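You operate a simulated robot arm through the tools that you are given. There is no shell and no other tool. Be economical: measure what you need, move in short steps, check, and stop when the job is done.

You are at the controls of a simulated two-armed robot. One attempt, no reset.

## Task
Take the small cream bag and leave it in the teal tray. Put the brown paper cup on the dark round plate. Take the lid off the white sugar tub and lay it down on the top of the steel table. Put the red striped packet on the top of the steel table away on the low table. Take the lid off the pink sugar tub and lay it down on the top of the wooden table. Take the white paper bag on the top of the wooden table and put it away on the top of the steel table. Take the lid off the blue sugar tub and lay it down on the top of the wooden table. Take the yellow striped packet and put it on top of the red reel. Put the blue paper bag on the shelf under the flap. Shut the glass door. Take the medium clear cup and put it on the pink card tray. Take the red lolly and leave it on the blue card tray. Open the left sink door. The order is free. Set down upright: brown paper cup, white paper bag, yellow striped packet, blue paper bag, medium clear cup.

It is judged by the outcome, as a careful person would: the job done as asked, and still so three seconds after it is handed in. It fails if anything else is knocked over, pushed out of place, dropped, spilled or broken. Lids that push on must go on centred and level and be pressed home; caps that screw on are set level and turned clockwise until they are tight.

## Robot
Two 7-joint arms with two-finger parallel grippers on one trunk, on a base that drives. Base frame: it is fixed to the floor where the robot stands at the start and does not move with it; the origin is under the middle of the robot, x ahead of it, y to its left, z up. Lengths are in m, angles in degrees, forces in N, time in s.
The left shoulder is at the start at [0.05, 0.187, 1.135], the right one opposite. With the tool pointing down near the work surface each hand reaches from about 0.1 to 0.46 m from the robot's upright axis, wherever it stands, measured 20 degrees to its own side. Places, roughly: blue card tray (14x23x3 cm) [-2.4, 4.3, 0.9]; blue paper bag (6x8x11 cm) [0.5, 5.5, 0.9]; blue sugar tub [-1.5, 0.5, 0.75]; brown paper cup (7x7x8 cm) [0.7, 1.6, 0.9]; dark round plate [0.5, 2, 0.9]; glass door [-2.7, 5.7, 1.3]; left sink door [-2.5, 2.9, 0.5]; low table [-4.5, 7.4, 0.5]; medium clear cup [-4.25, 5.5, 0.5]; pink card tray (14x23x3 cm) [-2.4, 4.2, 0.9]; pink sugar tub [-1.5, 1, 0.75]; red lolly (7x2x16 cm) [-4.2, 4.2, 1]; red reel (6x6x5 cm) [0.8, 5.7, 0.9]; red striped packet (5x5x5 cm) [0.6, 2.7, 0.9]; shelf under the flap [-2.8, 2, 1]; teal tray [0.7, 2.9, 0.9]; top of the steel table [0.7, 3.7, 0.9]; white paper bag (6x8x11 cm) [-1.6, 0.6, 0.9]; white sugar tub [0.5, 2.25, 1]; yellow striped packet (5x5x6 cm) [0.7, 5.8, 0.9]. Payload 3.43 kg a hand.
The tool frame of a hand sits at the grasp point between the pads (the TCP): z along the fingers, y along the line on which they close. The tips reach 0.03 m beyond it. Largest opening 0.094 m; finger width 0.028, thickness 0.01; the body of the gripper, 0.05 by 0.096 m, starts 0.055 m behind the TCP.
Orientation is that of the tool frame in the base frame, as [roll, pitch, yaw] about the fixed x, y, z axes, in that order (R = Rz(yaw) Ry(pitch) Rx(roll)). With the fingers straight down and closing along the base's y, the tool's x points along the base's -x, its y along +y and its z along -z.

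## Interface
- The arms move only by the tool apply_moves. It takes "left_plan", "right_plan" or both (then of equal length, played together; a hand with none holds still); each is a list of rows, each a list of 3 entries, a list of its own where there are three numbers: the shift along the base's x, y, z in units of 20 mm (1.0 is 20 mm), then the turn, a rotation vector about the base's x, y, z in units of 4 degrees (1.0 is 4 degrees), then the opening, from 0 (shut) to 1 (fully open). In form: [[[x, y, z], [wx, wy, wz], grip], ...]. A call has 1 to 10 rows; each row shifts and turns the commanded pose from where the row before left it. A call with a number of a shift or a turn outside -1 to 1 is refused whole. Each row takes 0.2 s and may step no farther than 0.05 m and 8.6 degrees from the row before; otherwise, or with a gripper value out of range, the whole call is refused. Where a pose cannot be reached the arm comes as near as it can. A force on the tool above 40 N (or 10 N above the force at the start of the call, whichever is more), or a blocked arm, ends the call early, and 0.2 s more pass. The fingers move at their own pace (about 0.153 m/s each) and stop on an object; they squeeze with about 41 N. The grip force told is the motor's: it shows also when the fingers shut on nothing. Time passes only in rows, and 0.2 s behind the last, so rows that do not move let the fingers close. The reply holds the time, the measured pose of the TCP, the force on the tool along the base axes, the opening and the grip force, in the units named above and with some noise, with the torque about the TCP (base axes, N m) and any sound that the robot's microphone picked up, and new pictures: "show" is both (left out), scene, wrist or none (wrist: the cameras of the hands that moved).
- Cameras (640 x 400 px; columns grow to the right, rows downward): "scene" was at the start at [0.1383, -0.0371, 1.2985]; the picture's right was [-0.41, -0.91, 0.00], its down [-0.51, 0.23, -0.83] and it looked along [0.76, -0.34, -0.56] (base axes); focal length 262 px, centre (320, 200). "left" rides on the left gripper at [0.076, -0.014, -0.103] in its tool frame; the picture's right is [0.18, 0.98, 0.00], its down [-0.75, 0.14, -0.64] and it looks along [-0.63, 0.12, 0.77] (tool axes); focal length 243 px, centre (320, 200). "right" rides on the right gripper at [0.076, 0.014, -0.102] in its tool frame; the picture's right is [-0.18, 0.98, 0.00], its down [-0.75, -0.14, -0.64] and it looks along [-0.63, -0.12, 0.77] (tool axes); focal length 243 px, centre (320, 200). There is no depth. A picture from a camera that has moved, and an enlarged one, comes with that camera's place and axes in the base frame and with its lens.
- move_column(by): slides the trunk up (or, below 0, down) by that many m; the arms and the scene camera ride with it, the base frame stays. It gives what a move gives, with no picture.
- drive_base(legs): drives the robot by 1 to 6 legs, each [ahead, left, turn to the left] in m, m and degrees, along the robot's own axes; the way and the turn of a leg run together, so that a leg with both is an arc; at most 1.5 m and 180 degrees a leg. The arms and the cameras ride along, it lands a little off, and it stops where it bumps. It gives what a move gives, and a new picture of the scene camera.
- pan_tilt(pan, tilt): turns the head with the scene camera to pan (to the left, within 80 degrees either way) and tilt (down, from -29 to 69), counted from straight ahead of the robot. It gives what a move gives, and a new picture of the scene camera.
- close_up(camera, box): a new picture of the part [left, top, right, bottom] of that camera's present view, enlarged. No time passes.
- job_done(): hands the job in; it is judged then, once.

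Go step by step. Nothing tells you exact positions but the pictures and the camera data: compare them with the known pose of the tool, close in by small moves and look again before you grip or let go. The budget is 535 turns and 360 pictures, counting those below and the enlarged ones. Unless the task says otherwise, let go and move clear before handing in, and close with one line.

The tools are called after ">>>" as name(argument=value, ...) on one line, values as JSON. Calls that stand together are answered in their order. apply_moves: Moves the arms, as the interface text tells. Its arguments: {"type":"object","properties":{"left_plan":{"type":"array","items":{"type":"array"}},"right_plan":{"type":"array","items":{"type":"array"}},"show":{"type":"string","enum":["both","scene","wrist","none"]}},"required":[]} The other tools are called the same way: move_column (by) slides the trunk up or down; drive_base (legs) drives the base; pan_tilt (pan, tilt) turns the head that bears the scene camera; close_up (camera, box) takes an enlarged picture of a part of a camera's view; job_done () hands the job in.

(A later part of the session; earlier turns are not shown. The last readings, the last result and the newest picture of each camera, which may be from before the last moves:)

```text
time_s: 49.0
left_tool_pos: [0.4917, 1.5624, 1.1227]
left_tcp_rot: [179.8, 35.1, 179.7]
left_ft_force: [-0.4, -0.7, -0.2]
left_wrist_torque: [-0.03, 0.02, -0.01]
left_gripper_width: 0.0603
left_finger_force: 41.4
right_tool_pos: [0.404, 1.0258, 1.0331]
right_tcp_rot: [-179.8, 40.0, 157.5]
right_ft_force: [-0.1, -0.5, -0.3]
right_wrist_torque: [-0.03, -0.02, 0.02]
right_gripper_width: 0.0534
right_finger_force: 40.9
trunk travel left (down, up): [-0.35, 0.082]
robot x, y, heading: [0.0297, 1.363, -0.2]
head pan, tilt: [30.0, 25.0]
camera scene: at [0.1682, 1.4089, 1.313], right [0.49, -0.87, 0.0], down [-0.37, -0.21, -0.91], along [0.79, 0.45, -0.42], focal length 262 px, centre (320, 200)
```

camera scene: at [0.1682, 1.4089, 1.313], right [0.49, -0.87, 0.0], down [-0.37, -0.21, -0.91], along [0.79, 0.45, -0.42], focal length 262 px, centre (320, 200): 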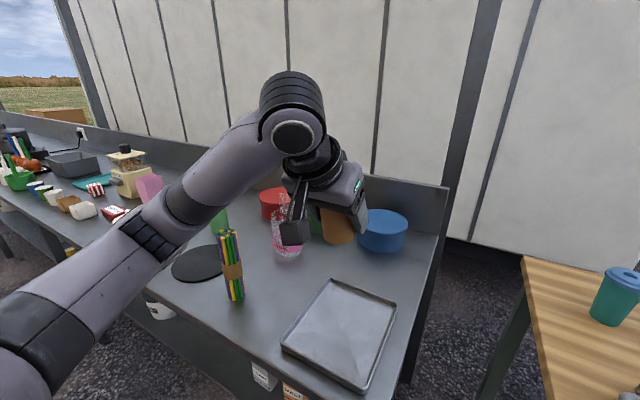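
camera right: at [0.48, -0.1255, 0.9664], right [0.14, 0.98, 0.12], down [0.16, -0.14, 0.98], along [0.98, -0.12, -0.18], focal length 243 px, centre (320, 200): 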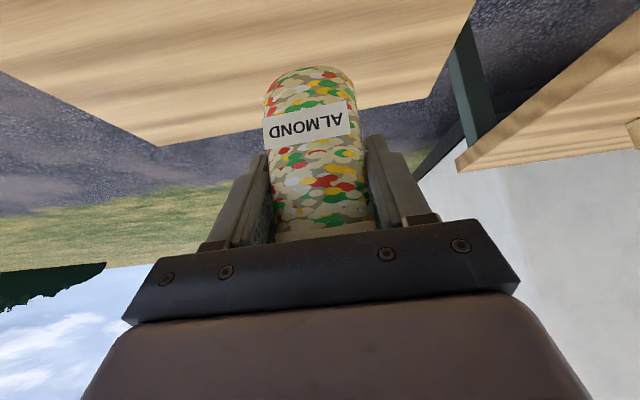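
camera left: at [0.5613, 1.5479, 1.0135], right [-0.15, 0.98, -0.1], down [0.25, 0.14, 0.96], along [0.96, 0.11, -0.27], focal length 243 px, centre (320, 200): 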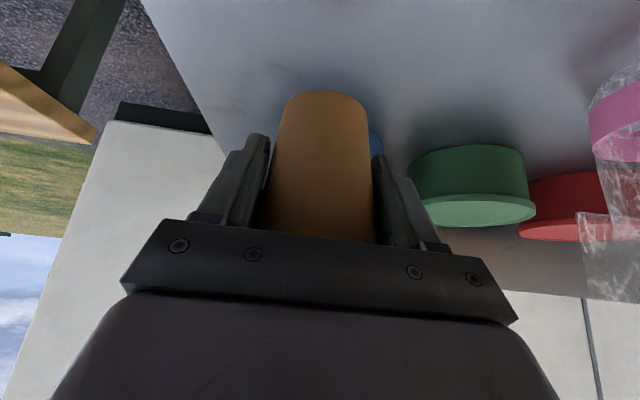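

Straws top ≈1.035 and the cup bottom is ≈1.067, clear. Drive left ~0.45 m so the left hand is over the plate at (0.51, 2.0).

>>> drive_base(legs=[[0, 0.45, 0]])

```text
time_s: 51.7
left_tool_pos: [0.4947, 2.0118, 1.1251]
left_tcp_rot: [179.8, 35.1, 179.5]
left_ft_force: [0.0, -0.7, -0.9]
left_wrist_torque: [-0.02, 0.0, -0.01]
left_gripper_width: 0.0603
left_finger_force: 41.2
right_tool_pos: [0.4063, 1.4739, 1.0331]
right_tcp_rot: [-179.8, 40.1, 157.5]
right_ft_force: [-0.7, 0.9, -0.8]
right_wrist_torque: [0.0, -0.04, 0.0]
right_gripper_width: 0.0535
right_finger_force: 40.9
trunk travel left (down, up): [-0.35, 0.082]
robot x, y, heading: [0.0323, 1.8141, -0.5]
head pan, tilt: [30.0, 25.0]
camera scene: at [0.1711, 1.8573, 1.313], right [0.49, -0.87, 0.0], down [-0.37, -0.21, -0.91], along [0.79, 0.45, -0.42], focal length 262 px, centre (320, 200)
```

scene: 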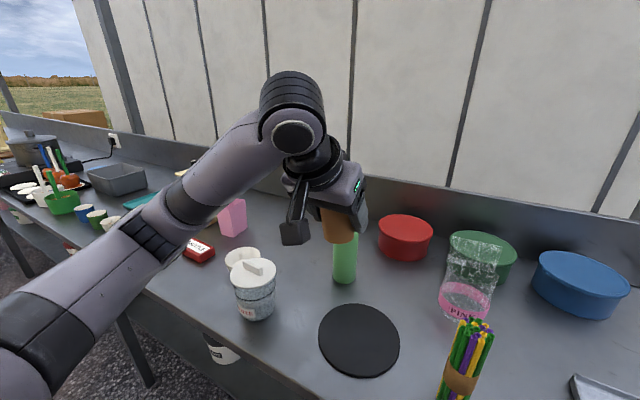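

Plate centre ≈(0.508, 1.961). Align and lower partway, checking forearm clearance to the sugar tub.

>>> apply_moves(left_plan=[[[0.35, -0.8, 0], [0, 0, 0], 0.6], [[0.3, -0.9, 0], [0, 0, 0], 0.6], [[0, -0.8, -1], [0, 0, 0], 0.6], [[0, 0, -1], [0, 0, 0], 0.6], [[0, 0, -1], [0, 0, 0], 0.6], [[0, 0, -1], [0, 0, 0], 0.6], [[0, 0, -1], [0, 0, 0], 0.6], [[0, 0, -1], [0, 0, 0], 0.6]])

```text
time_s: 53.5
left_tool_pos: [0.5084, 1.9604, 1.0038]
left_tcp_rot: [179.8, 35.1, 179.6]
left_ft_force: [0.2, 0.1, 0.7]
left_wrist_torque: [-0.04, -0.02, -0.03]
left_gripper_width: 0.0603
left_finger_force: 41.0
right_tool_pos: [0.4072, 1.4736, 1.0325]
right_tcp_rot: [-179.8, 39.9, 157.4]
right_ft_force: [0.1, -0.1, -0.4]
right_wrist_torque: [0.01, 0.0, -0.03]
right_gripper_width: 0.0535
right_finger_force: 40.9
trunk travel left (down, up): [-0.35, 0.082]
robot x, y, heading: [0.034, 1.8114, -0.4]
head pan, tilt: [30.0, 25.0]
camera scene: at [0.1712, 1.857, 1.313], right [0.49, -0.87, 0.0], down [-0.37, -0.21, -0.91], along [0.79, 0.45, -0.42], focal length 262 px, centre (320, 200)
camera left: at [0.3863, 1.9462, 1.0429], right [-0.15, 0.98, -0.1], down [0.25, 0.14, 0.96], along [0.96, 0.12, -0.26], focal length 243 px, centre (320, 200)
```

scene: 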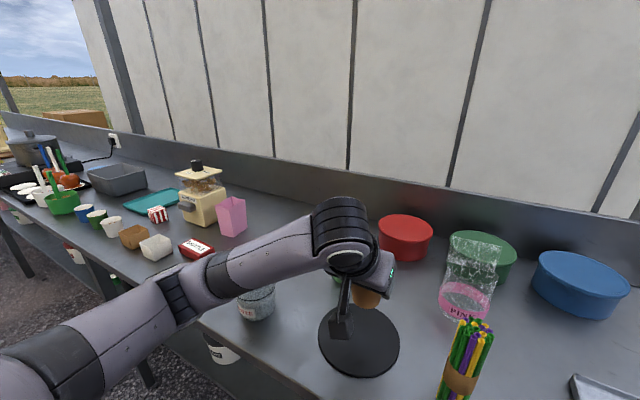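
left: 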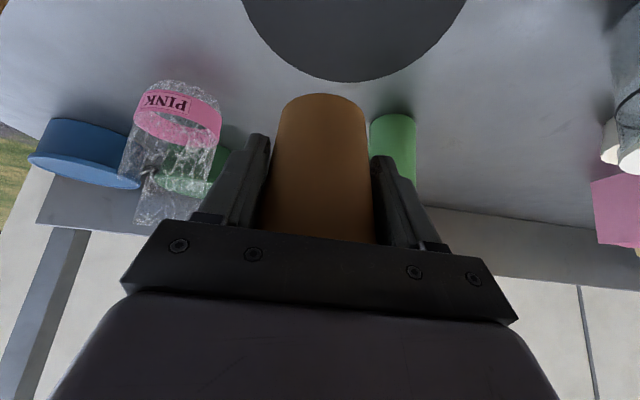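

The forearm is near the tub; raising the trunk 8 cm keeps the elbow higher while the hand goes down.

>>> move_column(by=0.08)

>>> apply_moves(left_plan=[[[0, 0, -1], [0, 0, 0], 0.6], [[0, 0, -1], [0, 0, 0], 0.6], [[0, 0, -1], [0, 0, 0], 0.6], [[0, 0, -1], [0, 0, 0], 0.6], [[0, 0, -1], [0, 0, 0], 0.6], [[0, 0, -1], [0, 0, 0], 0.6], [[0, 0, -0.5], [0, 0, 0], 0.6]])

```text
time_s: 54.7
left_tool_pos: [0.5085, 1.9599, 1.0828]
left_tcp_rot: [179.9, 35.0, 179.6]
left_ft_force: [-0.6, 0.1, -0.4]
left_wrist_torque: [0.01, 0.0, 0.02]
left_gripper_width: 0.0601
left_finger_force: 40.7
right_tool_pos: [0.4058, 1.473, 1.1123]
right_tcp_rot: [-179.8, 40.0, 157.5]
right_ft_force: [0.0, 0.0, -0.4]
right_wrist_torque: [-0.01, -0.01, 0.02]
right_gripper_width: 0.0534
right_finger_force: 40.6
trunk travel left (down, up): [-0.43, 0.002]
robot x, y, heading: [0.0331, 1.8158, -0.2]
head pan, tilt: [30.0, 25.0]
```

```text
time_s: 56.3
left_tool_pos: [0.5072, 1.9601, 0.9528]
left_tcp_rot: [179.8, 35.1, 179.6]
left_ft_force: [0.2, -0.1, -0.9]
left_wrist_torque: [-0.05, 0.02, -0.01]
left_gripper_width: 0.0604
left_finger_force: 41.0
right_tool_pos: [0.4066, 1.4735, 1.1118]
right_tcp_rot: [-179.8, 39.9, 157.5]
right_ft_force: [1.0, -0.3, -1.4]
right_wrist_torque: [-0.04, 0.02, -0.01]
right_gripper_width: 0.0534
right_finger_force: 41.3
trunk travel left (down, up): [-0.43, 0.002]
robot x, y, heading: [0.0301, 1.8139, -0.6]
head pan, tilt: [30.0, 25.0]
camera scene: at [0.1711, 1.8569, 1.393], right [0.49, -0.87, 0.0], down [-0.37, -0.21, -0.91], along [0.79, 0.45, -0.42], focal length 262 px, centre (320, 200)
camera left: at [0.3861, 1.9463, 0.9924], right [-0.15, 0.98, -0.1], down [0.25, 0.14, 0.96], along [0.96, 0.11, -0.26], focal length 243 px, centre (320, 200)
```

scene: 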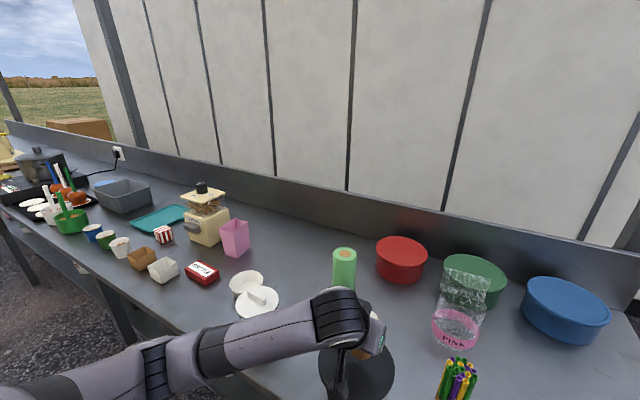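
left: 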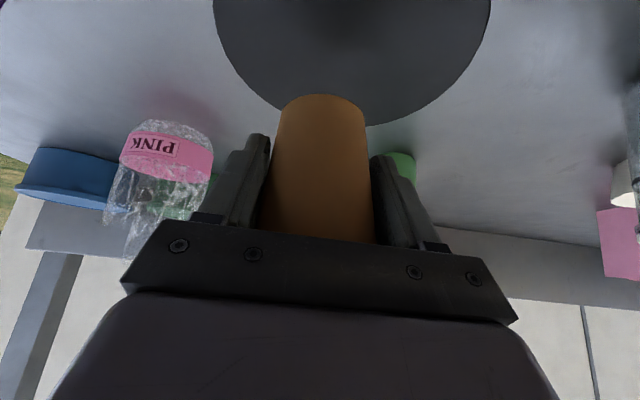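

Forearm passes in front of the tub, clear. Continue lowering gently to contact.

>>> apply_moves(left_plan=[[[0, 0, -0.8], [0, 0, 0], 0.6], [[0, 0, -0.6], [0, 0, 0], 0.6], [[0, 0, -0.3], [0, 0, 0], 0.6], [[0, 0, -0.2], [0, 0, 0], 0.6]], show="wrist")

```text
time_s: 57.3
left_tool_pos: [0.5079, 1.9608, 0.9145]
left_tcp_rot: [179.8, 35.1, 179.5]
left_ft_force: [-0.5, -0.3, 0.2]
left_wrist_torque: [-0.02, -0.03, 0.02]
left_gripper_width: 0.0602
left_finger_force: 41.3
right_tool_pos: [0.4056, 1.4743, 1.1127]
right_tcp_rot: [-179.8, 40.0, 157.5]
right_ft_force: [0.0, 0.3, -1.8]
right_wrist_torque: [-0.03, 0.04, 0.0]
right_gripper_width: 0.0533
right_finger_force: 41.1
trunk travel left (down, up): [-0.43, 0.002]
robot x, y, heading: [0.0376, 1.8117, -0.3]
head pan, tilt: [30.0, 25.0]
camera left: at [0.3865, 1.9465, 0.9546], right [-0.15, 0.98, -0.1], down [0.25, 0.14, 0.96], along [0.96, 0.12, -0.26], focal length 243 px, centre (320, 200)
```

left: 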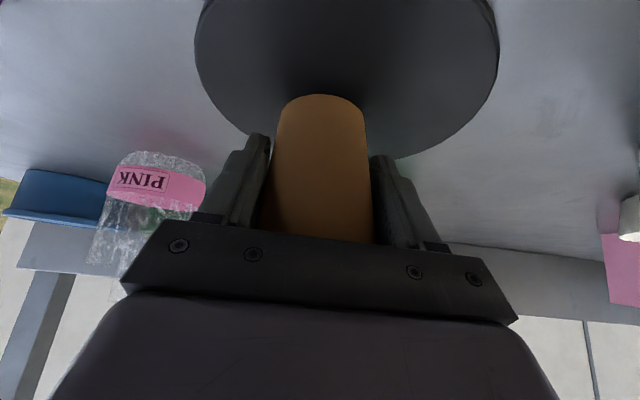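

>>> apply_moves(left_plan=[[[0, 0, -0.15], [0, 0, 0], 0.6], [[0, 0, -0.15], [0, 0, 0], 0.6], [[0, 0, 0], [0, 0, 0], 0.6]], show="none")

```text
time_s: 58.1
left_tool_pos: [0.5079, 1.9605, 0.9083]
left_tcp_rot: [179.9, 34.9, 179.6]
left_ft_force: [0.6, 0.2, -0.7]
left_wrist_torque: [-0.01, -0.02, 0.01]
left_gripper_width: 0.0603
left_finger_force: 41.0
right_tool_pos: [0.4069, 1.4732, 1.1129]
right_tcp_rot: [-179.8, 40.1, 157.6]
right_ft_force: [-0.2, -0.4, -1.2]
right_wrist_torque: [0.0, 0.0, 0.03]
right_gripper_width: 0.0536
right_finger_force: 40.9
trunk travel left (down, up): [-0.43, 0.002]
robot x, y, heading: [0.0349, 1.8083, -0.3]
head pan, tilt: [30.0, 25.0]
```

>>> apply_moves(left_plan=[[[0, 0, -0.12], [0, 0, 0], 0.6], [[0, 0, 0], [0, 0, 0], 0.6]], show="none")

>>> apply_moves(left_plan=[[[0, 0, -0.12], [0, 0, 0], 0.6], [[0, 0, 0], [0, 0, 0], 0.6]], show="wrist")

```text
time_s: 58.7
left_tool_pos: [0.5074, 1.9596, 0.9087]
left_tcp_rot: [179.8, 35.2, 179.6]
left_ft_force: [-0.2, 1.0, 7.7]
left_wrist_torque: [0.18, -0.01, 0.0]
left_gripper_width: 0.0602
left_finger_force: 40.9
right_tool_pos: [0.4059, 1.4729, 1.1132]
right_tcp_rot: [-179.7, 40.0, 157.6]
right_ft_force: [-0.3, 0.1, -0.2]
right_wrist_torque: [0.0, 0.0, -0.02]
right_gripper_width: 0.0535
right_finger_force: 40.7
trunk travel left (down, up): [-0.43, 0.002]
robot x, y, heading: [0.0355, 1.8107, -0.2]
head pan, tilt: [30.0, 25.0]
```

```text
time_s: 59.3
left_tool_pos: [0.5076, 1.9581, 0.9082]
left_tcp_rot: [179.9, 35.4, 179.6]
left_ft_force: [-0.2, 1.1, 20.8]
left_wrist_torque: [0.38, 0.04, -0.03]
left_gripper_width: 0.0602
left_finger_force: 41.3
right_tool_pos: [0.4051, 1.4733, 1.1152]
right_tcp_rot: [-179.9, 40.1, 157.5]
right_ft_force: [0.3, 0.1, -0.6]
right_wrist_torque: [0.04, 0.0, 0.01]
right_gripper_width: 0.0535
right_finger_force: 41.6
trunk travel left (down, up): [-0.43, 0.002]
robot x, y, heading: [0.0321, 1.8159, -0.4]
head pan, tilt: [30.0, 25.0]
camera left: at [0.3862, 1.946, 0.9462], right [-0.15, 0.98, -0.1], down [0.24, 0.14, 0.96], along [0.96, 0.11, -0.26], focal length 243 px, centre (320, 200)
```

left: 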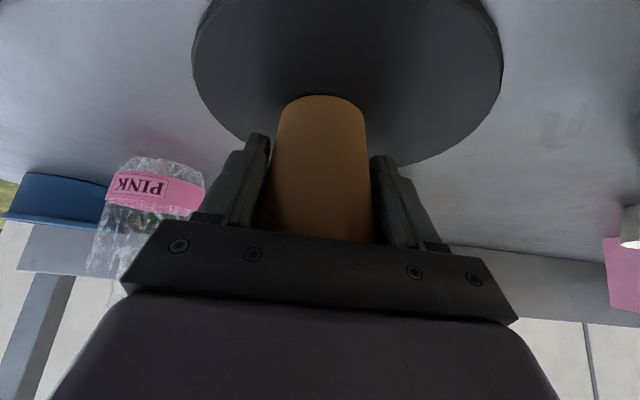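

Contact made; relieve slightly, release, and retreat up along the tool axis.

>>> apply_moves(left_plan=[[[0, 0, 0.15], [0, 0, 0], 0.6], [[0, 0, 0], [0, 0, 0], 0.8], [[0, 0, 0], [0, 0, 0], 1], [[0, 0, 0], [0, 0, 0], 1], [[-0.57, 0, 0.82], [0, 0, 0], 1], [[-0.57, 0, 0.82], [0, 0, 0], 1], [[-0.57, 0, 0.82], [0, 0, 0], 1], [[-0.57, 0, 0.82], [0, 0, 0], 1], [[-0.57, 0, 0.82], [0, 0, 0], 1], [[-0.57, 0, 0.82], [0, 0, 0], 1]])

```text
time_s: 61.5
left_tool_pos: [0.439, 1.9596, 1.0057]
left_tcp_rot: [179.7, 35.0, 179.6]
left_ft_force: [0.0, -0.9, -1.0]
left_wrist_torque: [-0.02, 0.02, 0.02]
left_gripper_width: 0.0939
left_finger_force: 0.0
right_tool_pos: [0.4075, 1.4733, 1.1128]
right_tcp_rot: [-179.8, 40.1, 157.5]
right_ft_force: [0.5, 0.4, -1.0]
right_wrist_torque: [0.0, -0.01, -0.01]
right_gripper_width: 0.0536
right_finger_force: 41.5
trunk travel left (down, up): [-0.43, 0.002]
robot x, y, heading: [0.0324, 1.8097, -0.3]
head pan, tilt: [30.0, 25.0]
camera scene: at [0.171, 1.8568, 1.393], right [0.49, -0.87, 0.0], down [-0.37, -0.21, -0.91], along [0.79, 0.45, -0.42], focal length 262 px, centre (320, 200)
camera left: at [0.3174, 1.9462, 1.0451], right [-0.15, 0.98, -0.1], down [0.25, 0.14, 0.96], along [0.96, 0.12, -0.27], focal length 243 px, centre (320, 200)
```

scene: 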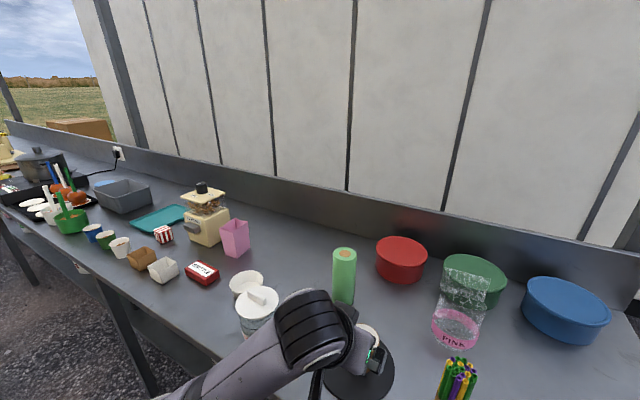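
left: 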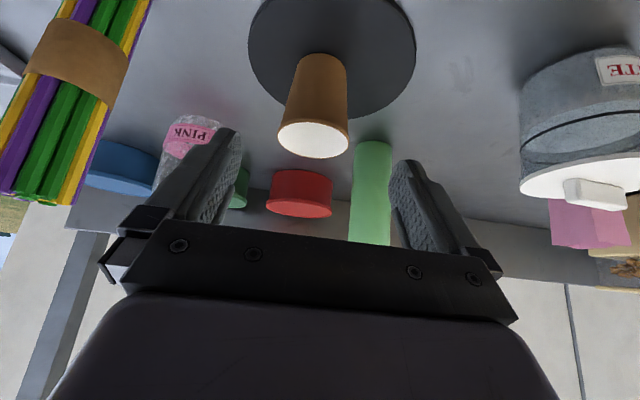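

Cup stands on the plate. Next the white sugar tub lid: its knob is at about (0.48, 2.19, 0.96). Raise the hand, drive left 0.2, and set the tool vertical above it.

>>> apply_moves(left_plan=[[[0, 0, 1], [0, 0, 0], 1], [[0, 0, 1], [0, 1, 0], 1], [[0, 0, 1], [0, 1, 0], 1], [[0, 0, 1], [0, 1, 0], 1], [[0, 0, 1], [0, 1, 0], 1], [[0, 0, 0], [0, 1, 0], 1], [[0, 0, 0], [0, 1, 0], 1], [[0, 0, 0], [0, 1, 0], 1], [[0, 0, 0], [0, 1, 0], 1], [[0, 0, 0], [0, 0.75, 0], 1]], show="none")

>>> drive_base(legs=[[0, 0.22, 0]])

>>> close_up(camera="left", box=[0, 0, 640, 400])

```text
time_s: 63.7
left_tool_pos: [0.4388, 1.9599, 1.1066]
left_tcp_rot: [-180.0, -0.1, 179.7]
left_ft_force: [-1.3, 0.2, 0.6]
left_wrist_torque: [-0.02, -0.01, 0.01]
left_gripper_width: 0.0942
left_finger_force: 0.0
right_tool_pos: [0.4065, 1.4737, 1.1129]
right_tcp_rot: [-179.8, 40.0, 157.5]
right_ft_force: [0.1, -0.5, -0.8]
right_wrist_torque: [0.05, 0.02, 0.0]
right_gripper_width: 0.0535
right_finger_force: 41.0
trunk travel left (down, up): [-0.43, 0.002]
robot x, y, heading: [0.0367, 1.8093, -0.5]
head pan, tilt: [30.0, 25.0]
```

```text
time_s: 65.4
left_tool_pos: [0.4404, 2.1802, 1.1058]
left_tcp_rot: [179.9, -0.1, 179.8]
left_ft_force: [-0.3, -0.2, -0.3]
left_wrist_torque: [-0.04, -0.01, 0.02]
left_gripper_width: 0.0941
left_finger_force: 0.1
right_tool_pos: [0.4088, 1.6951, 1.1129]
right_tcp_rot: [-179.7, 40.1, 157.5]
right_ft_force: [0.4, -0.4, 0.1]
right_wrist_torque: [-0.01, 0.01, -0.02]
right_gripper_width: 0.053
right_finger_force: 41.2
trunk travel left (down, up): [-0.43, 0.002]
robot x, y, heading: [0.0338, 2.0316, -0.2]
head pan, tilt: [30.0, 25.0]
camera scene: at [0.1724, 2.0774, 1.3929], right [0.49, -0.87, 0.0], down [-0.37, -0.21, -0.91], along [0.79, 0.45, -0.42], focal length 262 px, centre (320, 200)
```

scene: 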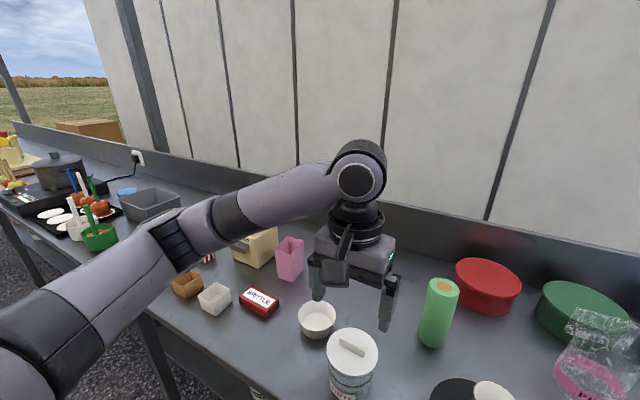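

```text
1.00 times, centred on (320, 200) of left
camera zoom: at [0.3643, 2.1665, 1.2079], right [-0.18, 0.98, 0.0], down [0.75, 0.14, 0.64], along [0.63, 0.11, -0.77], focal length 243 px, centre (320, 200)
```

zoom: 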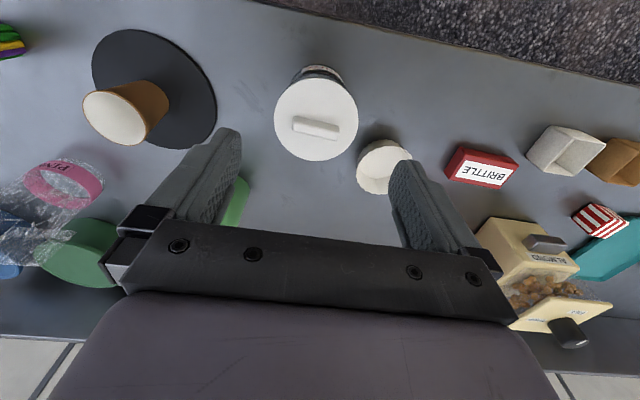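

The knob is a ~5 cm bar along y centred near (0.47, 2.18). I can grip its ends with the present orientation. Move over and lower.

>>> apply_moves(left_plan=[[[0.75, 0, -1], [0, 0, 0], 1], [[0.75, 0, -1], [0, 0, 0], 1], [[0, 0, -1], [0, 0, 0], 1], [[0, 0, -1], [0, 0, 0], 1], [[0, 0, -0.9], [0, 0, 0], 1]])

```text
time_s: 66.6
left_tool_pos: [0.4713, 2.1791, 1.0075]
left_tcp_rot: [180.0, 0.1, 179.6]
left_ft_force: [0.3, 0.5, 0.4]
left_wrist_torque: [-0.02, 0.03, -0.01]
left_gripper_width: 0.0943
left_finger_force: 0.1
right_tool_pos: [0.4085, 1.6949, 1.1118]
right_tcp_rot: [-179.8, 40.0, 157.5]
right_ft_force: [-0.5, 0.1, -0.2]
right_wrist_torque: [-0.02, 0.01, 0.0]
right_gripper_width: 0.053
right_finger_force: 40.7
trunk travel left (down, up): [-0.43, 0.002]
robot x, y, heading: [0.036, 2.0328, -0.3]
head pan, tilt: [30.0, 25.0]
camera scene: at [0.1725, 2.0767, 1.393], right [0.49, -0.87, 0.0], down [-0.37, -0.21, -0.91], along [0.79, 0.45, -0.42], focal length 262 px, centre (320, 200)
camera left: at [0.3944, 2.1662, 1.1096], right [-0.18, 0.98, 0.0], down [0.75, 0.14, 0.64], along [0.63, 0.11, -0.77], focal length 243 px, centre (320, 200)
```

scene: 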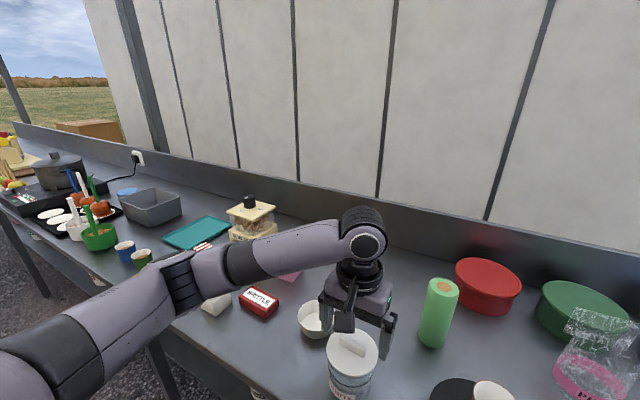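
left: 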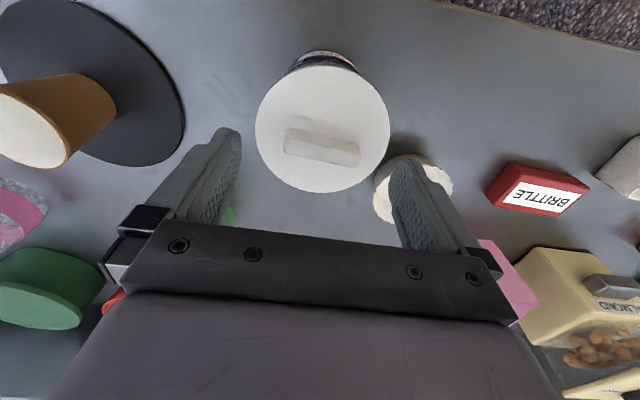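

Aligned. Pre-close to ~66 mm and lower slowly to feel the lid.

>>> apply_moves(left_plan=[[[0, 0, -0.5], [0, 0, 0], 0.7], [[0, 0, -0.5], [0, 0, 0], 0.7], [[0, 0, -0.3], [0, 0, 0], 0.7], [[0, 0, -0.2], [0, 0, 0], 0.7]], show="wrist")

```text
time_s: 67.5
left_tool_pos: [0.4693, 2.1802, 0.9904]
left_tcp_rot: [-179.8, 0.8, 179.6]
left_ft_force: [-10.9, 2.4, 16.8]
left_wrist_torque: [0.32, 0.5, 0.1]
left_gripper_width: 0.0657
left_finger_force: 0.1
right_tool_pos: [0.4069, 1.6936, 1.1132]
right_tcp_rot: [-179.9, 40.1, 157.5]
right_ft_force: [-0.3, 0.4, -1.1]
right_wrist_torque: [-0.01, 0.01, -0.03]
right_gripper_width: 0.0532
right_finger_force: 41.1
trunk travel left (down, up): [-0.43, 0.002]
robot x, y, heading: [0.0323, 2.0316, -0.3]
head pan, tilt: [30.0, 25.0]
stopped in row 4 (left hand): the force on the tool passed its limit (the readings are from after the stop); the commanded pose is now the measured one
camera left: at [0.3926, 2.1664, 1.091], right [-0.18, 0.98, -0.01], down [0.75, 0.14, 0.65], along [0.64, 0.11, -0.76], focal length 243 px, centre (320, 200)
```

left: 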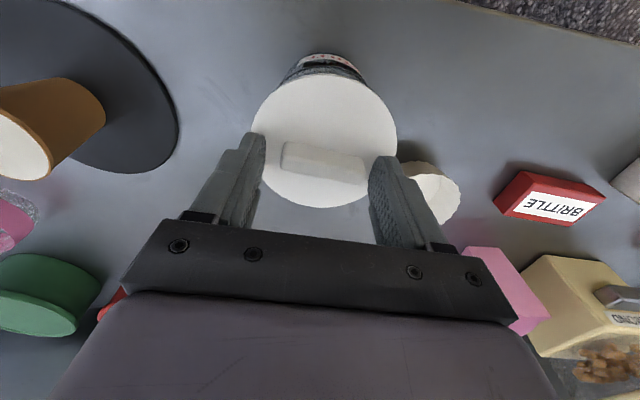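

Lid surface felt at tips z≈0.96. Raise 3 mm and close on the bar.

>>> apply_moves(left_plan=[[[0, 0, 0.2], [0, 0, 0], 0.7], [[0, 0, 0], [0, 0, 0], 0], [[0, 0, 0], [0, 0, 0], 0], [[0, 0, 0], [0, 0, 0], 0]], show="wrist")

```text
time_s: 68.5
left_tool_pos: [0.4719, 2.1787, 0.9914]
left_tcp_rot: [-179.8, 0.7, 179.7]
left_ft_force: [0.2, 0.0, 0.1]
left_wrist_torque: [0.02, 0.02, -0.02]
left_gripper_width: 0.0483
left_finger_force: 41.4
right_tool_pos: [0.409, 1.6929, 1.1123]
right_tcp_rot: [-179.7, 40.0, 157.5]
right_ft_force: [0.2, 0.1, -1.3]
right_wrist_torque: [0.01, -0.02, -0.02]
right_gripper_width: 0.0533
right_finger_force: 40.8
trunk travel left (down, up): [-0.43, 0.002]
robot x, y, heading: [0.0361, 2.031, -0.2]
head pan, tilt: [30.0, 25.0]
heard: snap
camera left: at [0.3946, 2.166, 1.0919], right [-0.18, 0.98, -0.01], down [0.75, 0.14, 0.65], along [0.64, 0.11, -0.76], focal length 243 px, centre (320, 200)
```

left: 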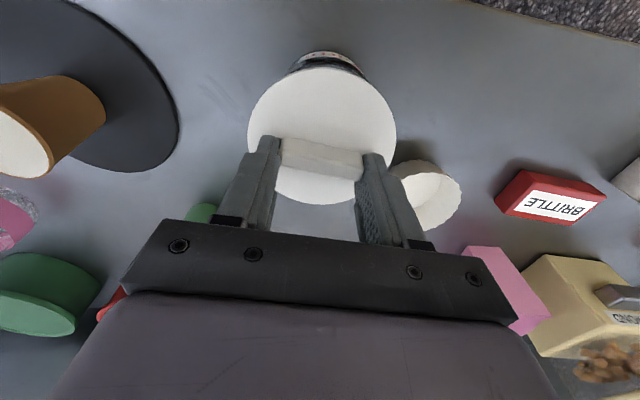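

Bar gripped (48 mm) and a snap was heard, likely the lid unseating. Lift slowly.

>>> apply_moves(left_plan=[[[0, 0, 0.4], [0, 0, 0], 0], [[0, 0, 0.6], [0, 0, 0], 0], [[0, 0, 1], [0, 0, 0], 0], [[0, 0, 1], [0, 0, 0], 0], [[0, 0, 1], [0, 0, 0], 0]])

```text
time_s: 69.7
left_tool_pos: [0.4713, 2.1807, 1.0707]
left_tcp_rot: [-180.0, 0.6, 179.8]
left_ft_force: [-0.9, -0.4, -0.4]
left_wrist_torque: [0.0, -0.04, -0.01]
left_gripper_width: 0.0481
left_finger_force: 41.3
right_tool_pos: [0.4072, 1.6928, 1.1132]
right_tcp_rot: [-179.8, 40.0, 157.4]
right_ft_force: [0.6, 0.5, -0.4]
right_wrist_torque: [-0.02, -0.01, -0.01]
right_gripper_width: 0.0531
right_finger_force: 40.8
trunk travel left (down, up): [-0.43, 0.002]
robot x, y, heading: [0.0341, 2.03, -0.6]
head pan, tilt: [30.0, 25.0]
camera scene: at [0.1722, 2.0767, 1.393], right [0.5, -0.87, 0.0], down [-0.37, -0.21, -0.91], along [0.79, 0.45, -0.42], focal length 262 px, centre (320, 200)
camera left: at [0.3947, 2.1663, 1.1717], right [-0.18, 0.98, 0.0], down [0.75, 0.14, 0.65], along [0.64, 0.11, -0.76], focal length 243 px, centre (320, 200)
```

scene: 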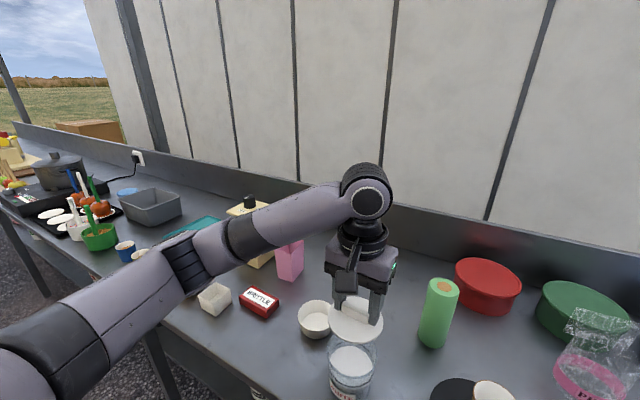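
left: 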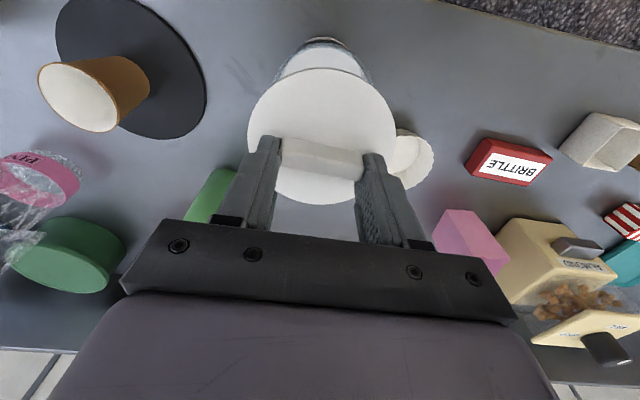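

The lid is off. A free spot on the steel table is around (0.435, 2.345). Move there and lower partway.

>>> apply_moves(left_plan=[[[0, 1, 0], [0, 0, 0], 0], [[-0.3, 1, 0], [0, 0, 0], 0], [[-0.3, 1, 0], [0, 0, 0], 0], [[-0.3, 1, 0], [0, 0, 0], 0], [[-0.3, 1, 0], [0, 0, 0], 0], [[-0.3, 1, 0], [0, 0, 0], 0], [[-0.3, 1, 0], [0, 0, 0], 0], [[0, 1, 0], [0, 0, 0], 0], [[0, 0.25, -1], [0, 0, 0], 0], [[0, 0, -1], [0, 0, 0], 0]])

```text
time_s: 71.9
left_tool_pos: [0.4348, 2.345, 1.0306]
left_tcp_rot: [-179.8, 0.7, 179.7]
left_ft_force: [0.7, 0.3, -0.1]
left_wrist_torque: [-0.02, 0.01, 0.02]
left_gripper_width: 0.0481
left_finger_force: 41.2
right_tool_pos: [0.4076, 1.6936, 1.1126]
right_tcp_rot: [-179.7, 40.0, 157.4]
right_ft_force: [0.0, -0.4, 0.2]
right_wrist_torque: [-0.01, -0.02, 0.0]
right_gripper_width: 0.0531
right_finger_force: 40.2
trunk travel left (down, up): [-0.43, 0.002]
robot x, y, heading: [0.0371, 2.0344, -0.1]
head pan, tilt: [30.0, 25.0]
camera scene: at [0.1724, 2.0769, 1.393], right [0.5, -0.87, 0.0], down [-0.37, -0.21, -0.91], along [0.79, 0.45, -0.42], focal length 262 px, centre (320, 200)
camera left: at [0.3583, 2.3321, 1.1315], right [-0.18, 0.98, -0.01], down [0.75, 0.14, 0.65], along [0.64, 0.11, -0.76], focal length 243 px, centre (320, 200)
```

scene: 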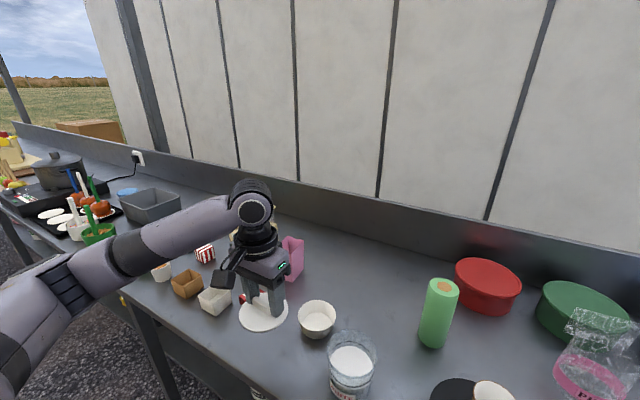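
left: 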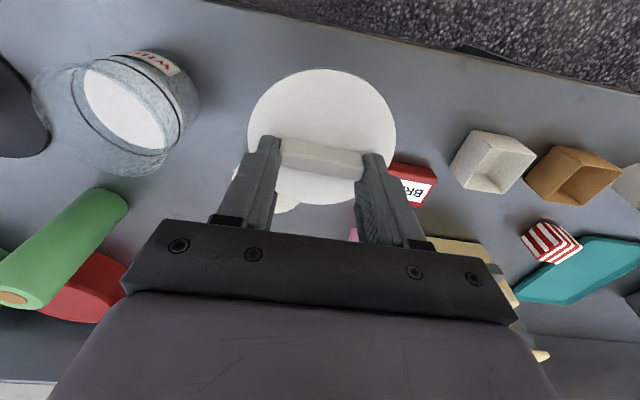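

>>> apply_moves(left_plan=[[[0, 0, -1], [0, 0, 0], 0], [[0, 0, -1], [0, 0, 0], 0], [[0, 0, -1], [0, 0, 0], 0], [[0, 0, -1], [0, 0, 0], 0], [[0, 0, -1], [0, 0, 0], 0], [[0, 0, -0.9], [0, 0, 0], 0], [[0, 0, -0.2], [0, 0, 0], 0], [[0, 0, -0.2], [0, 0, 0], 0], [[0, 0, -0.2], [0, 0, 0], 0]], show="wrist")

```text
time_s: 73.9
left_tool_pos: [0.4368, 2.345, 0.9019]
left_tcp_rot: [-179.9, 0.8, 179.8]
left_ft_force: [-0.4, -0.6, 2.4]
left_wrist_torque: [0.1, 0.02, 0.02]
left_gripper_width: 0.0478
left_finger_force: 41.4
right_tool_pos: [0.4079, 1.6937, 1.1121]
right_tcp_rot: [-179.7, 40.0, 157.4]
right_ft_force: [-0.2, 0.1, -0.3]
right_wrist_torque: [-0.03, -0.02, -0.01]
right_gripper_width: 0.0535
right_finger_force: 40.2
trunk travel left (down, up): [-0.43, 0.002]
robot x, y, heading: [0.0344, 2.0345, -0.3]
head pan, tilt: [30.0, 25.0]
camera left: at [0.3588, 2.3318, 1.0023], right [-0.18, 0.98, 0.0], down [0.75, 0.14, 0.65], along [0.64, 0.11, -0.76], focal length 243 px, centre (320, 200)
```

left: 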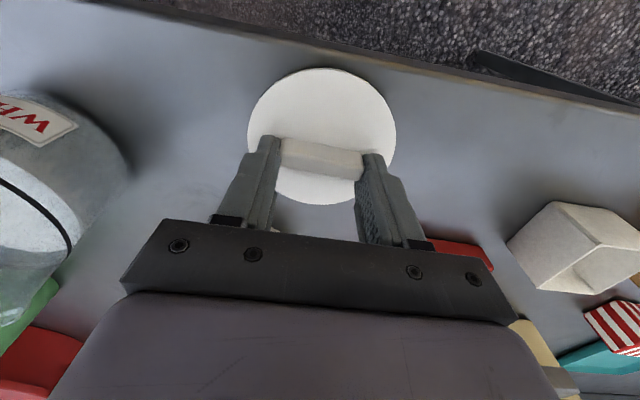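

Contact felt. Release and rise.

>>> apply_moves(left_plan=[[[0, 0, -0.05], [0, 0, 0], 0], [[0, 0, 0], [0, 0, 0], 0.75], [[0, 0, 0], [0, 0, 0], 0.75], [[0, 0, 1], [0, 0, 0], 0.75], [[0, 0, 1], [0, 0, 0], 0.75], [[0, 0, 1], [0, 0, 0], 1], [[0, 0, 1], [0, 0, 0], 1], [[0, 0, 1], [0, 0, 0], 1], [[0, 0, 1], [0, 0, 0], 1], [[0, 0, 1], [0, 0, 0], 1]])

```text
time_s: 76.1
left_tool_pos: [0.4355, 2.3454, 1.0406]
left_tcp_rot: [-180.0, 0.6, 179.7]
left_ft_force: [0.3, -0.3, -0.5]
left_wrist_torque: [0.0, 0.0, 0.01]
left_gripper_width: 0.0939
left_finger_force: 0.1
right_tool_pos: [0.4083, 1.6937, 1.1139]
right_tcp_rot: [-179.8, 39.9, 157.6]
right_ft_force: [-0.1, -0.1, -1.8]
right_wrist_torque: [0.01, -0.03, 0.02]
right_gripper_width: 0.0534
right_finger_force: 40.6
trunk travel left (down, up): [-0.43, 0.002]
robot x, y, heading: [0.0347, 2.0379, -0.4]
head pan, tilt: [30.0, 25.0]
camera scene: at [0.1722, 2.0767, 1.393], right [0.5, -0.87, 0.0], down [-0.37, -0.21, -0.91], along [0.79, 0.45, -0.42], focal length 262 px, centre (320, 200)
camera left: at [0.3587, 2.3313, 1.1414], right [-0.18, 0.98, 0.0], down [0.75, 0.14, 0.65], along [0.64, 0.11, -0.76], focal length 243 px, centre (320, 200)
```

scene: 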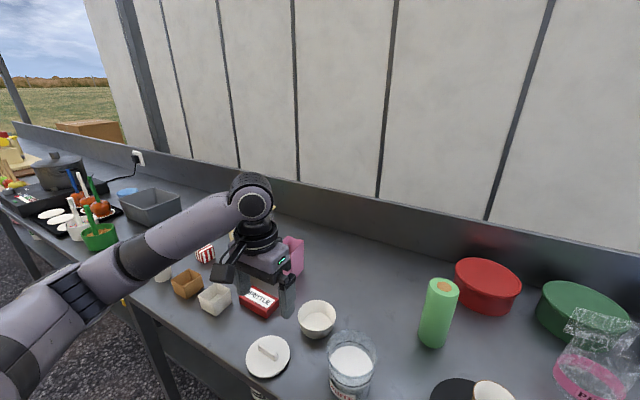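
left: 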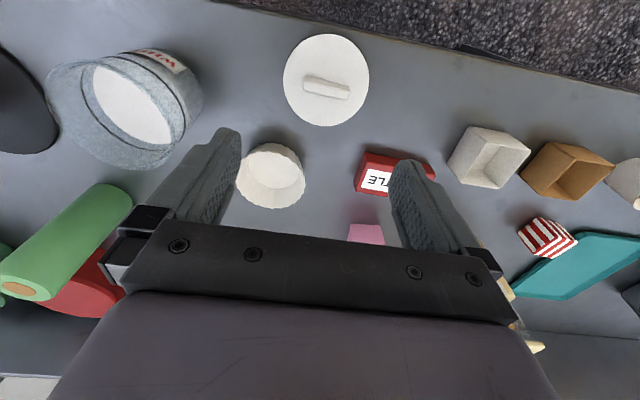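

Lid laid on the steel table. Now raise both hands and drive left so the right hand reaches the teal tray.

>>> apply_moves(left_plan=[[[-1, -0.5, 1], [0, 0, 0], 1], [[-1, -0.5, 1], [0, 0, 0], 1], [[-1, -0.5, 1], [0, 0, 0], 1], [[0, -0.5, 1], [0, 0, 0], 1], [[0, -0.5, 1], [0, 0, 0], 1]], right_plan=[[[-0.5, 0, 0.5], [0, 0, 0], 0], [[-0.5, 0, 0.5], [0, 0, 0], 0], [[-0.5, 0, 0.5], [0, 0, 0], 0], [[0, 0, 0.5], [0, 0, 0], 0], [[0, 0, 0.5], [0, 0, 0], 0]], show="none")

>>> pan_tilt(pan=-15, tilt=35)

>>> drive_base(legs=[[-0.05, 1.05, 0]])

```text
time_s: 77.3
left_tool_pos: [0.3761, 2.2935, 1.1409]
left_tcp_rot: [-179.9, 0.6, 179.7]
left_ft_force: [-0.2, 0.0, 0.0]
left_wrist_torque: [0.04, -0.02, 0.0]
left_gripper_width: 0.0938
left_finger_force: 0.1
right_tool_pos: [0.3956, 1.6893, 1.169]
right_tcp_rot: [-179.8, 40.0, 157.6]
right_ft_force: [0.2, 0.5, -0.1]
right_wrist_torque: [0.0, 0.0, 0.01]
right_gripper_width: 0.0532
right_finger_force: 41.4
right hand out of reach, approached as far as the arm can: row 1, 2, 3
trunk travel left (down, up): [-0.43, 0.002]
robot x, y, heading: [0.0383, 2.0324, -0.4]
head pan, tilt: [30.0, 25.0]
```

```text
time_s: 78.4
left_tool_pos: [0.3758, 2.293, 1.1395]
left_tcp_rot: [-179.8, 0.7, 179.6]
left_ft_force: [-0.1, 0.2, -0.3]
left_wrist_torque: [0.0, 0.02, 0.03]
left_gripper_width: 0.0941
left_finger_force: 0.1
right_tool_pos: [0.3953, 1.6903, 1.1687]
right_tcp_rot: [-179.8, 39.9, 157.5]
right_ft_force: [0.2, 0.2, -0.4]
right_wrist_torque: [-0.02, 0.02, 0.01]
right_gripper_width: 0.0531
right_finger_force: 41.3
trunk travel left (down, up): [-0.43, 0.002]
robot x, y, heading: [0.0322, 2.0343, -0.5]
head pan, tilt: [-15.0, 35.0]
camera scene: at [0.1772, 2.008, 1.3772], right [-0.26, -0.96, 0.0], down [-0.55, 0.15, -0.82], along [0.79, -0.22, -0.57], focal length 262 px, centre (320, 200)
```

scene: 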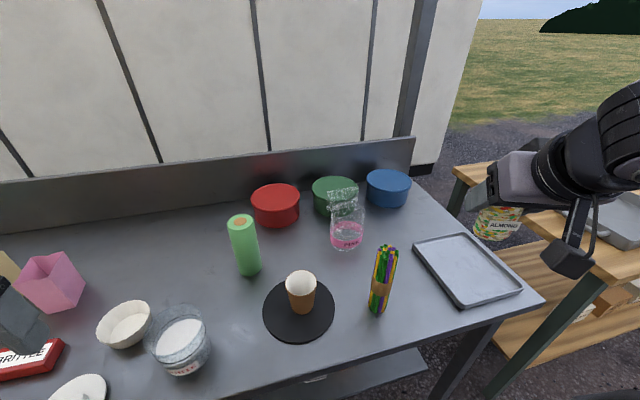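

```text
time_s: 83.8
left_tool_pos: [0.3373, 3.3339, 1.1411]
left_tcp_rot: [-179.7, 0.8, 179.4]
left_ft_force: [-0.5, 0.0, 0.2]
left_wrist_torque: [0.02, 0.04, 0.0]
left_gripper_width: 0.0939
left_finger_force: 0.1
right_tool_pos: [0.3526, 2.7305, 1.1686]
right_tcp_rot: [-179.7, 39.9, 157.2]
right_ft_force: [0.0, 0.2, -0.7]
right_wrist_torque: [0.0, 0.0, 0.0]
right_gripper_width: 0.0532
right_finger_force: 40.8
trunk travel left (down, up): [-0.43, 0.002]
robot x, y, heading: [-0.0043, 3.0761, -0.5]
head pan, tilt: [-15.0, 35.0]
camera scene: at [0.1355, 3.0491, 1.3772], right [-0.27, -0.96, 0.0], down [-0.55, 0.15, -0.82], along [0.79, -0.22, -0.57], focal length 262 px, centre (320, 200)
```

scene: 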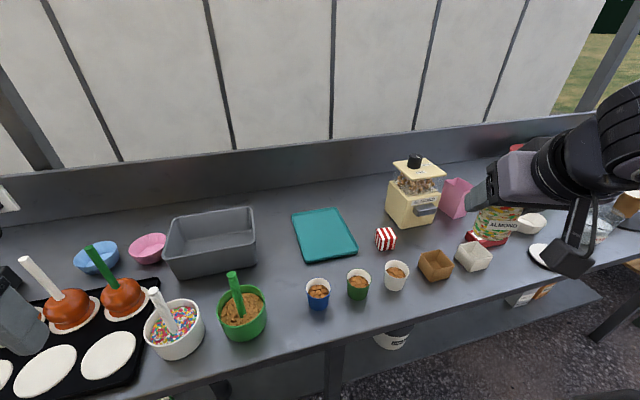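

Teal tray spans x 0.60–0.815, y 2.81–2.96; front cups stand at x≈0.46. Target for the bag is (0.68, 2.885). Drive forward a bit and bring the right hand over.

>>> drive_base(legs=[[0.04, 0, 0]])

>>> apply_moves(right_plan=[[[1, 0.8, 0], [0, 0, 0.57], 0], [[1, 0.8, 0], [0, 0, 0.57], 0], [[1, 0.8, 0], [0, 0, 0.57], 0], [[1, 0.8, 0], [0, 0, 0.57], 0], [[1, 0.8, 0], [0, 0, 0.57], 0], [[1, 0.8, -0.5], [0, 0, 0.57], 0], [[1, 0.8, -0.5], [0, 0, 0.57], 0], [[1, 0.8, -0.5], [0, 0, 0.57], 0], [[1, 0.8, -0.5], [0, 0, 0.57], 0], [[1, 0.5, -0.5], [0, 0, 0.57], 0]])

```text
time_s: 84.7
left_tool_pos: [0.377, 3.3343, 1.1408]
left_tcp_rot: [-179.9, 0.6, 179.4]
left_ft_force: [-0.2, -0.6, -0.3]
left_wrist_torque: [0.0, 0.03, 0.0]
left_gripper_width: 0.0943
left_finger_force: 0.0
right_tool_pos: [0.3943, 2.7285, 1.1677]
right_tcp_rot: [-179.7, 39.9, 157.2]
right_ft_force: [1.2, 0.5, -1.4]
right_wrist_torque: [0.02, 0.0, 0.0]
right_gripper_width: 0.0533
right_finger_force: 41.2
trunk travel left (down, up): [-0.43, 0.002]
robot x, y, heading: [0.0365, 3.0736, -0.9]
head pan, tilt: [-15.0, 35.0]
camera scene: at [0.1768, 3.0485, 1.377], right [-0.27, -0.96, 0.0], down [-0.55, 0.15, -0.82], along [0.79, -0.22, -0.57], focal length 262 px, centre (320, 200)
```

scene: 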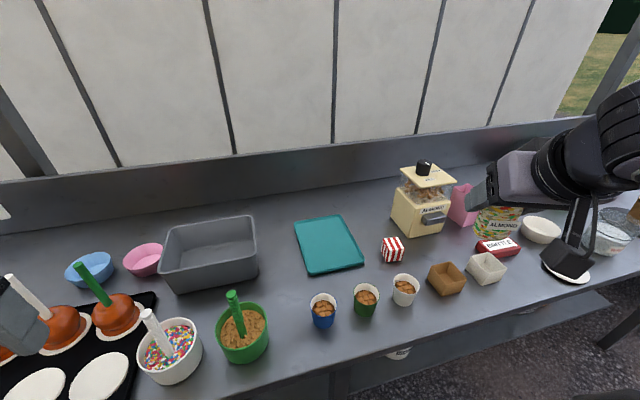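

```text
time_s: 86.8
left_tool_pos: [0.3774, 3.3333, 1.1405]
left_tcp_rot: [-179.9, 0.6, 179.3]
left_ft_force: [-0.1, -0.5, -1.0]
left_wrist_torque: [-0.02, 0.0, -0.01]
left_gripper_width: 0.094
left_finger_force: 0.1
right_tool_pos: [0.5936, 2.8831, 1.1174]
right_tcp_rot: [-179.7, 40.0, -179.9]
right_ft_force: [0.6, -1.0, -0.4]
right_wrist_torque: [-0.02, 0.01, -0.04]
right_gripper_width: 0.0533
right_finger_force: 40.9
trunk travel left (down, up): [-0.43, 0.002]
robot x, y, heading: [0.0312, 3.0722, -0.7]
head pan, tilt: [-15.0, 35.0]
camera scene: at [0.176, 3.0484, 1.3771], right [-0.27, -0.96, 0.0], down [-0.55, 0.15, -0.82], along [0.79, -0.22, -0.57], focal length 262 px, centre (320, 200)
camera right: at [0.4683, 2.8986, 1.1479], right [0.14, 0.98, 0.12], down [0.16, -0.14, 0.98], along [0.98, -0.12, -0.18], focal length 243 px, centre (320, 200)
```

scene: 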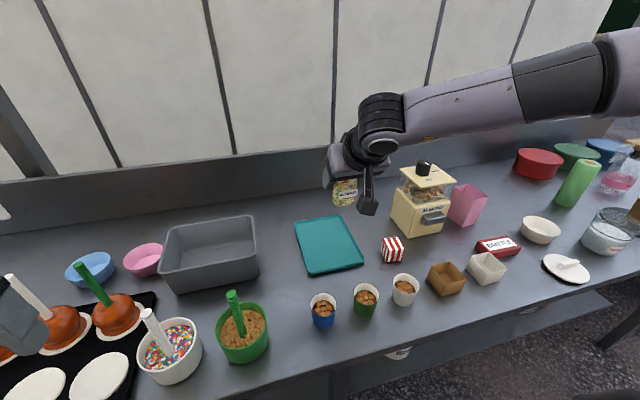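
right: 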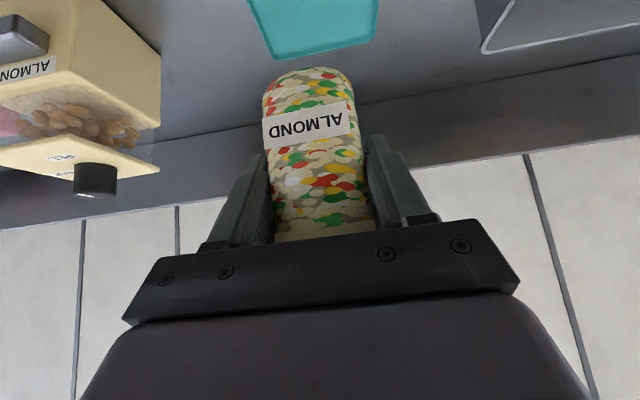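

>>> apply_moves(right_plan=[[[1, 0, -0.5], [0, 0, 0], 0], [[1, 0, -0.5], [0, 0, 0], 0], [[1, 0, -1], [0, 0, 0], 0], [[1, 0, -1], [0, 0, 0], 0], [[0.3, 0, -1], [0, 0, 0], 0], [[0, 0, -1], [0, 0, 0], 0], [[0, 0, -1], [0, 0, 0], 0], [[0, 0, -1], [0, 0, 0], 0], [[0, 0, -1], [0, 0, 0], 0], [[0, 0, -0.7], [0, 0, 0], 0]])

```text
time_s: 89.0
left_tool_pos: [0.3761, 3.3336, 1.1403]
left_tcp_rot: [-179.7, 0.7, 179.4]
left_ft_force: [0.3, 0.3, -0.3]
left_wrist_torque: [-0.02, 0.02, -0.04]
left_gripper_width: 0.0938
left_finger_force: 0.1
right_tool_pos: [0.6119, 2.8224, 0.9845]
right_tcp_rot: [-179.9, 40.0, 180.0]
right_ft_force: [0.4, 1.4, -0.2]
right_wrist_torque: [0.01, -0.01, -0.01]
right_gripper_width: 0.0534
right_finger_force: 40.9
right hand out of reach, approached as far as the arm can: row 2, 3, 4, 5, 6, 7, 8, 9, 10
trunk travel left (down, up): [-0.43, 0.002]
robot x, y, heading: [0.033, 3.0731, -0.5]
head pan, tilt: [-15.0, 35.0]
camera scene: at [0.1755, 3.0484, 1.3772], right [-0.27, -0.96, 0.0], down [-0.55, 0.15, -0.82], along [0.79, -0.22, -0.57], focal length 262 px, centre (320, 200)
camera right: at [0.4882, 2.8369, 1.014], right [0.14, 0.98, 0.12], down [0.16, -0.14, 0.98], along [0.98, -0.12, -0.18], focal length 243 px, centre (320, 200)
```

scene: 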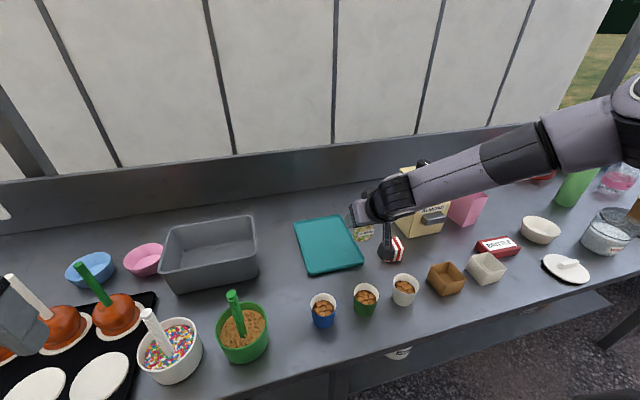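
right: 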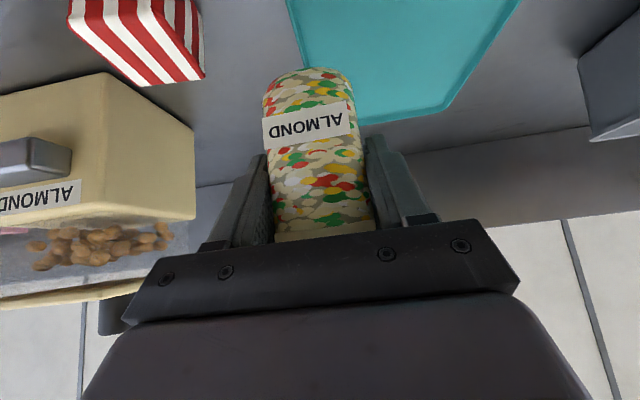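

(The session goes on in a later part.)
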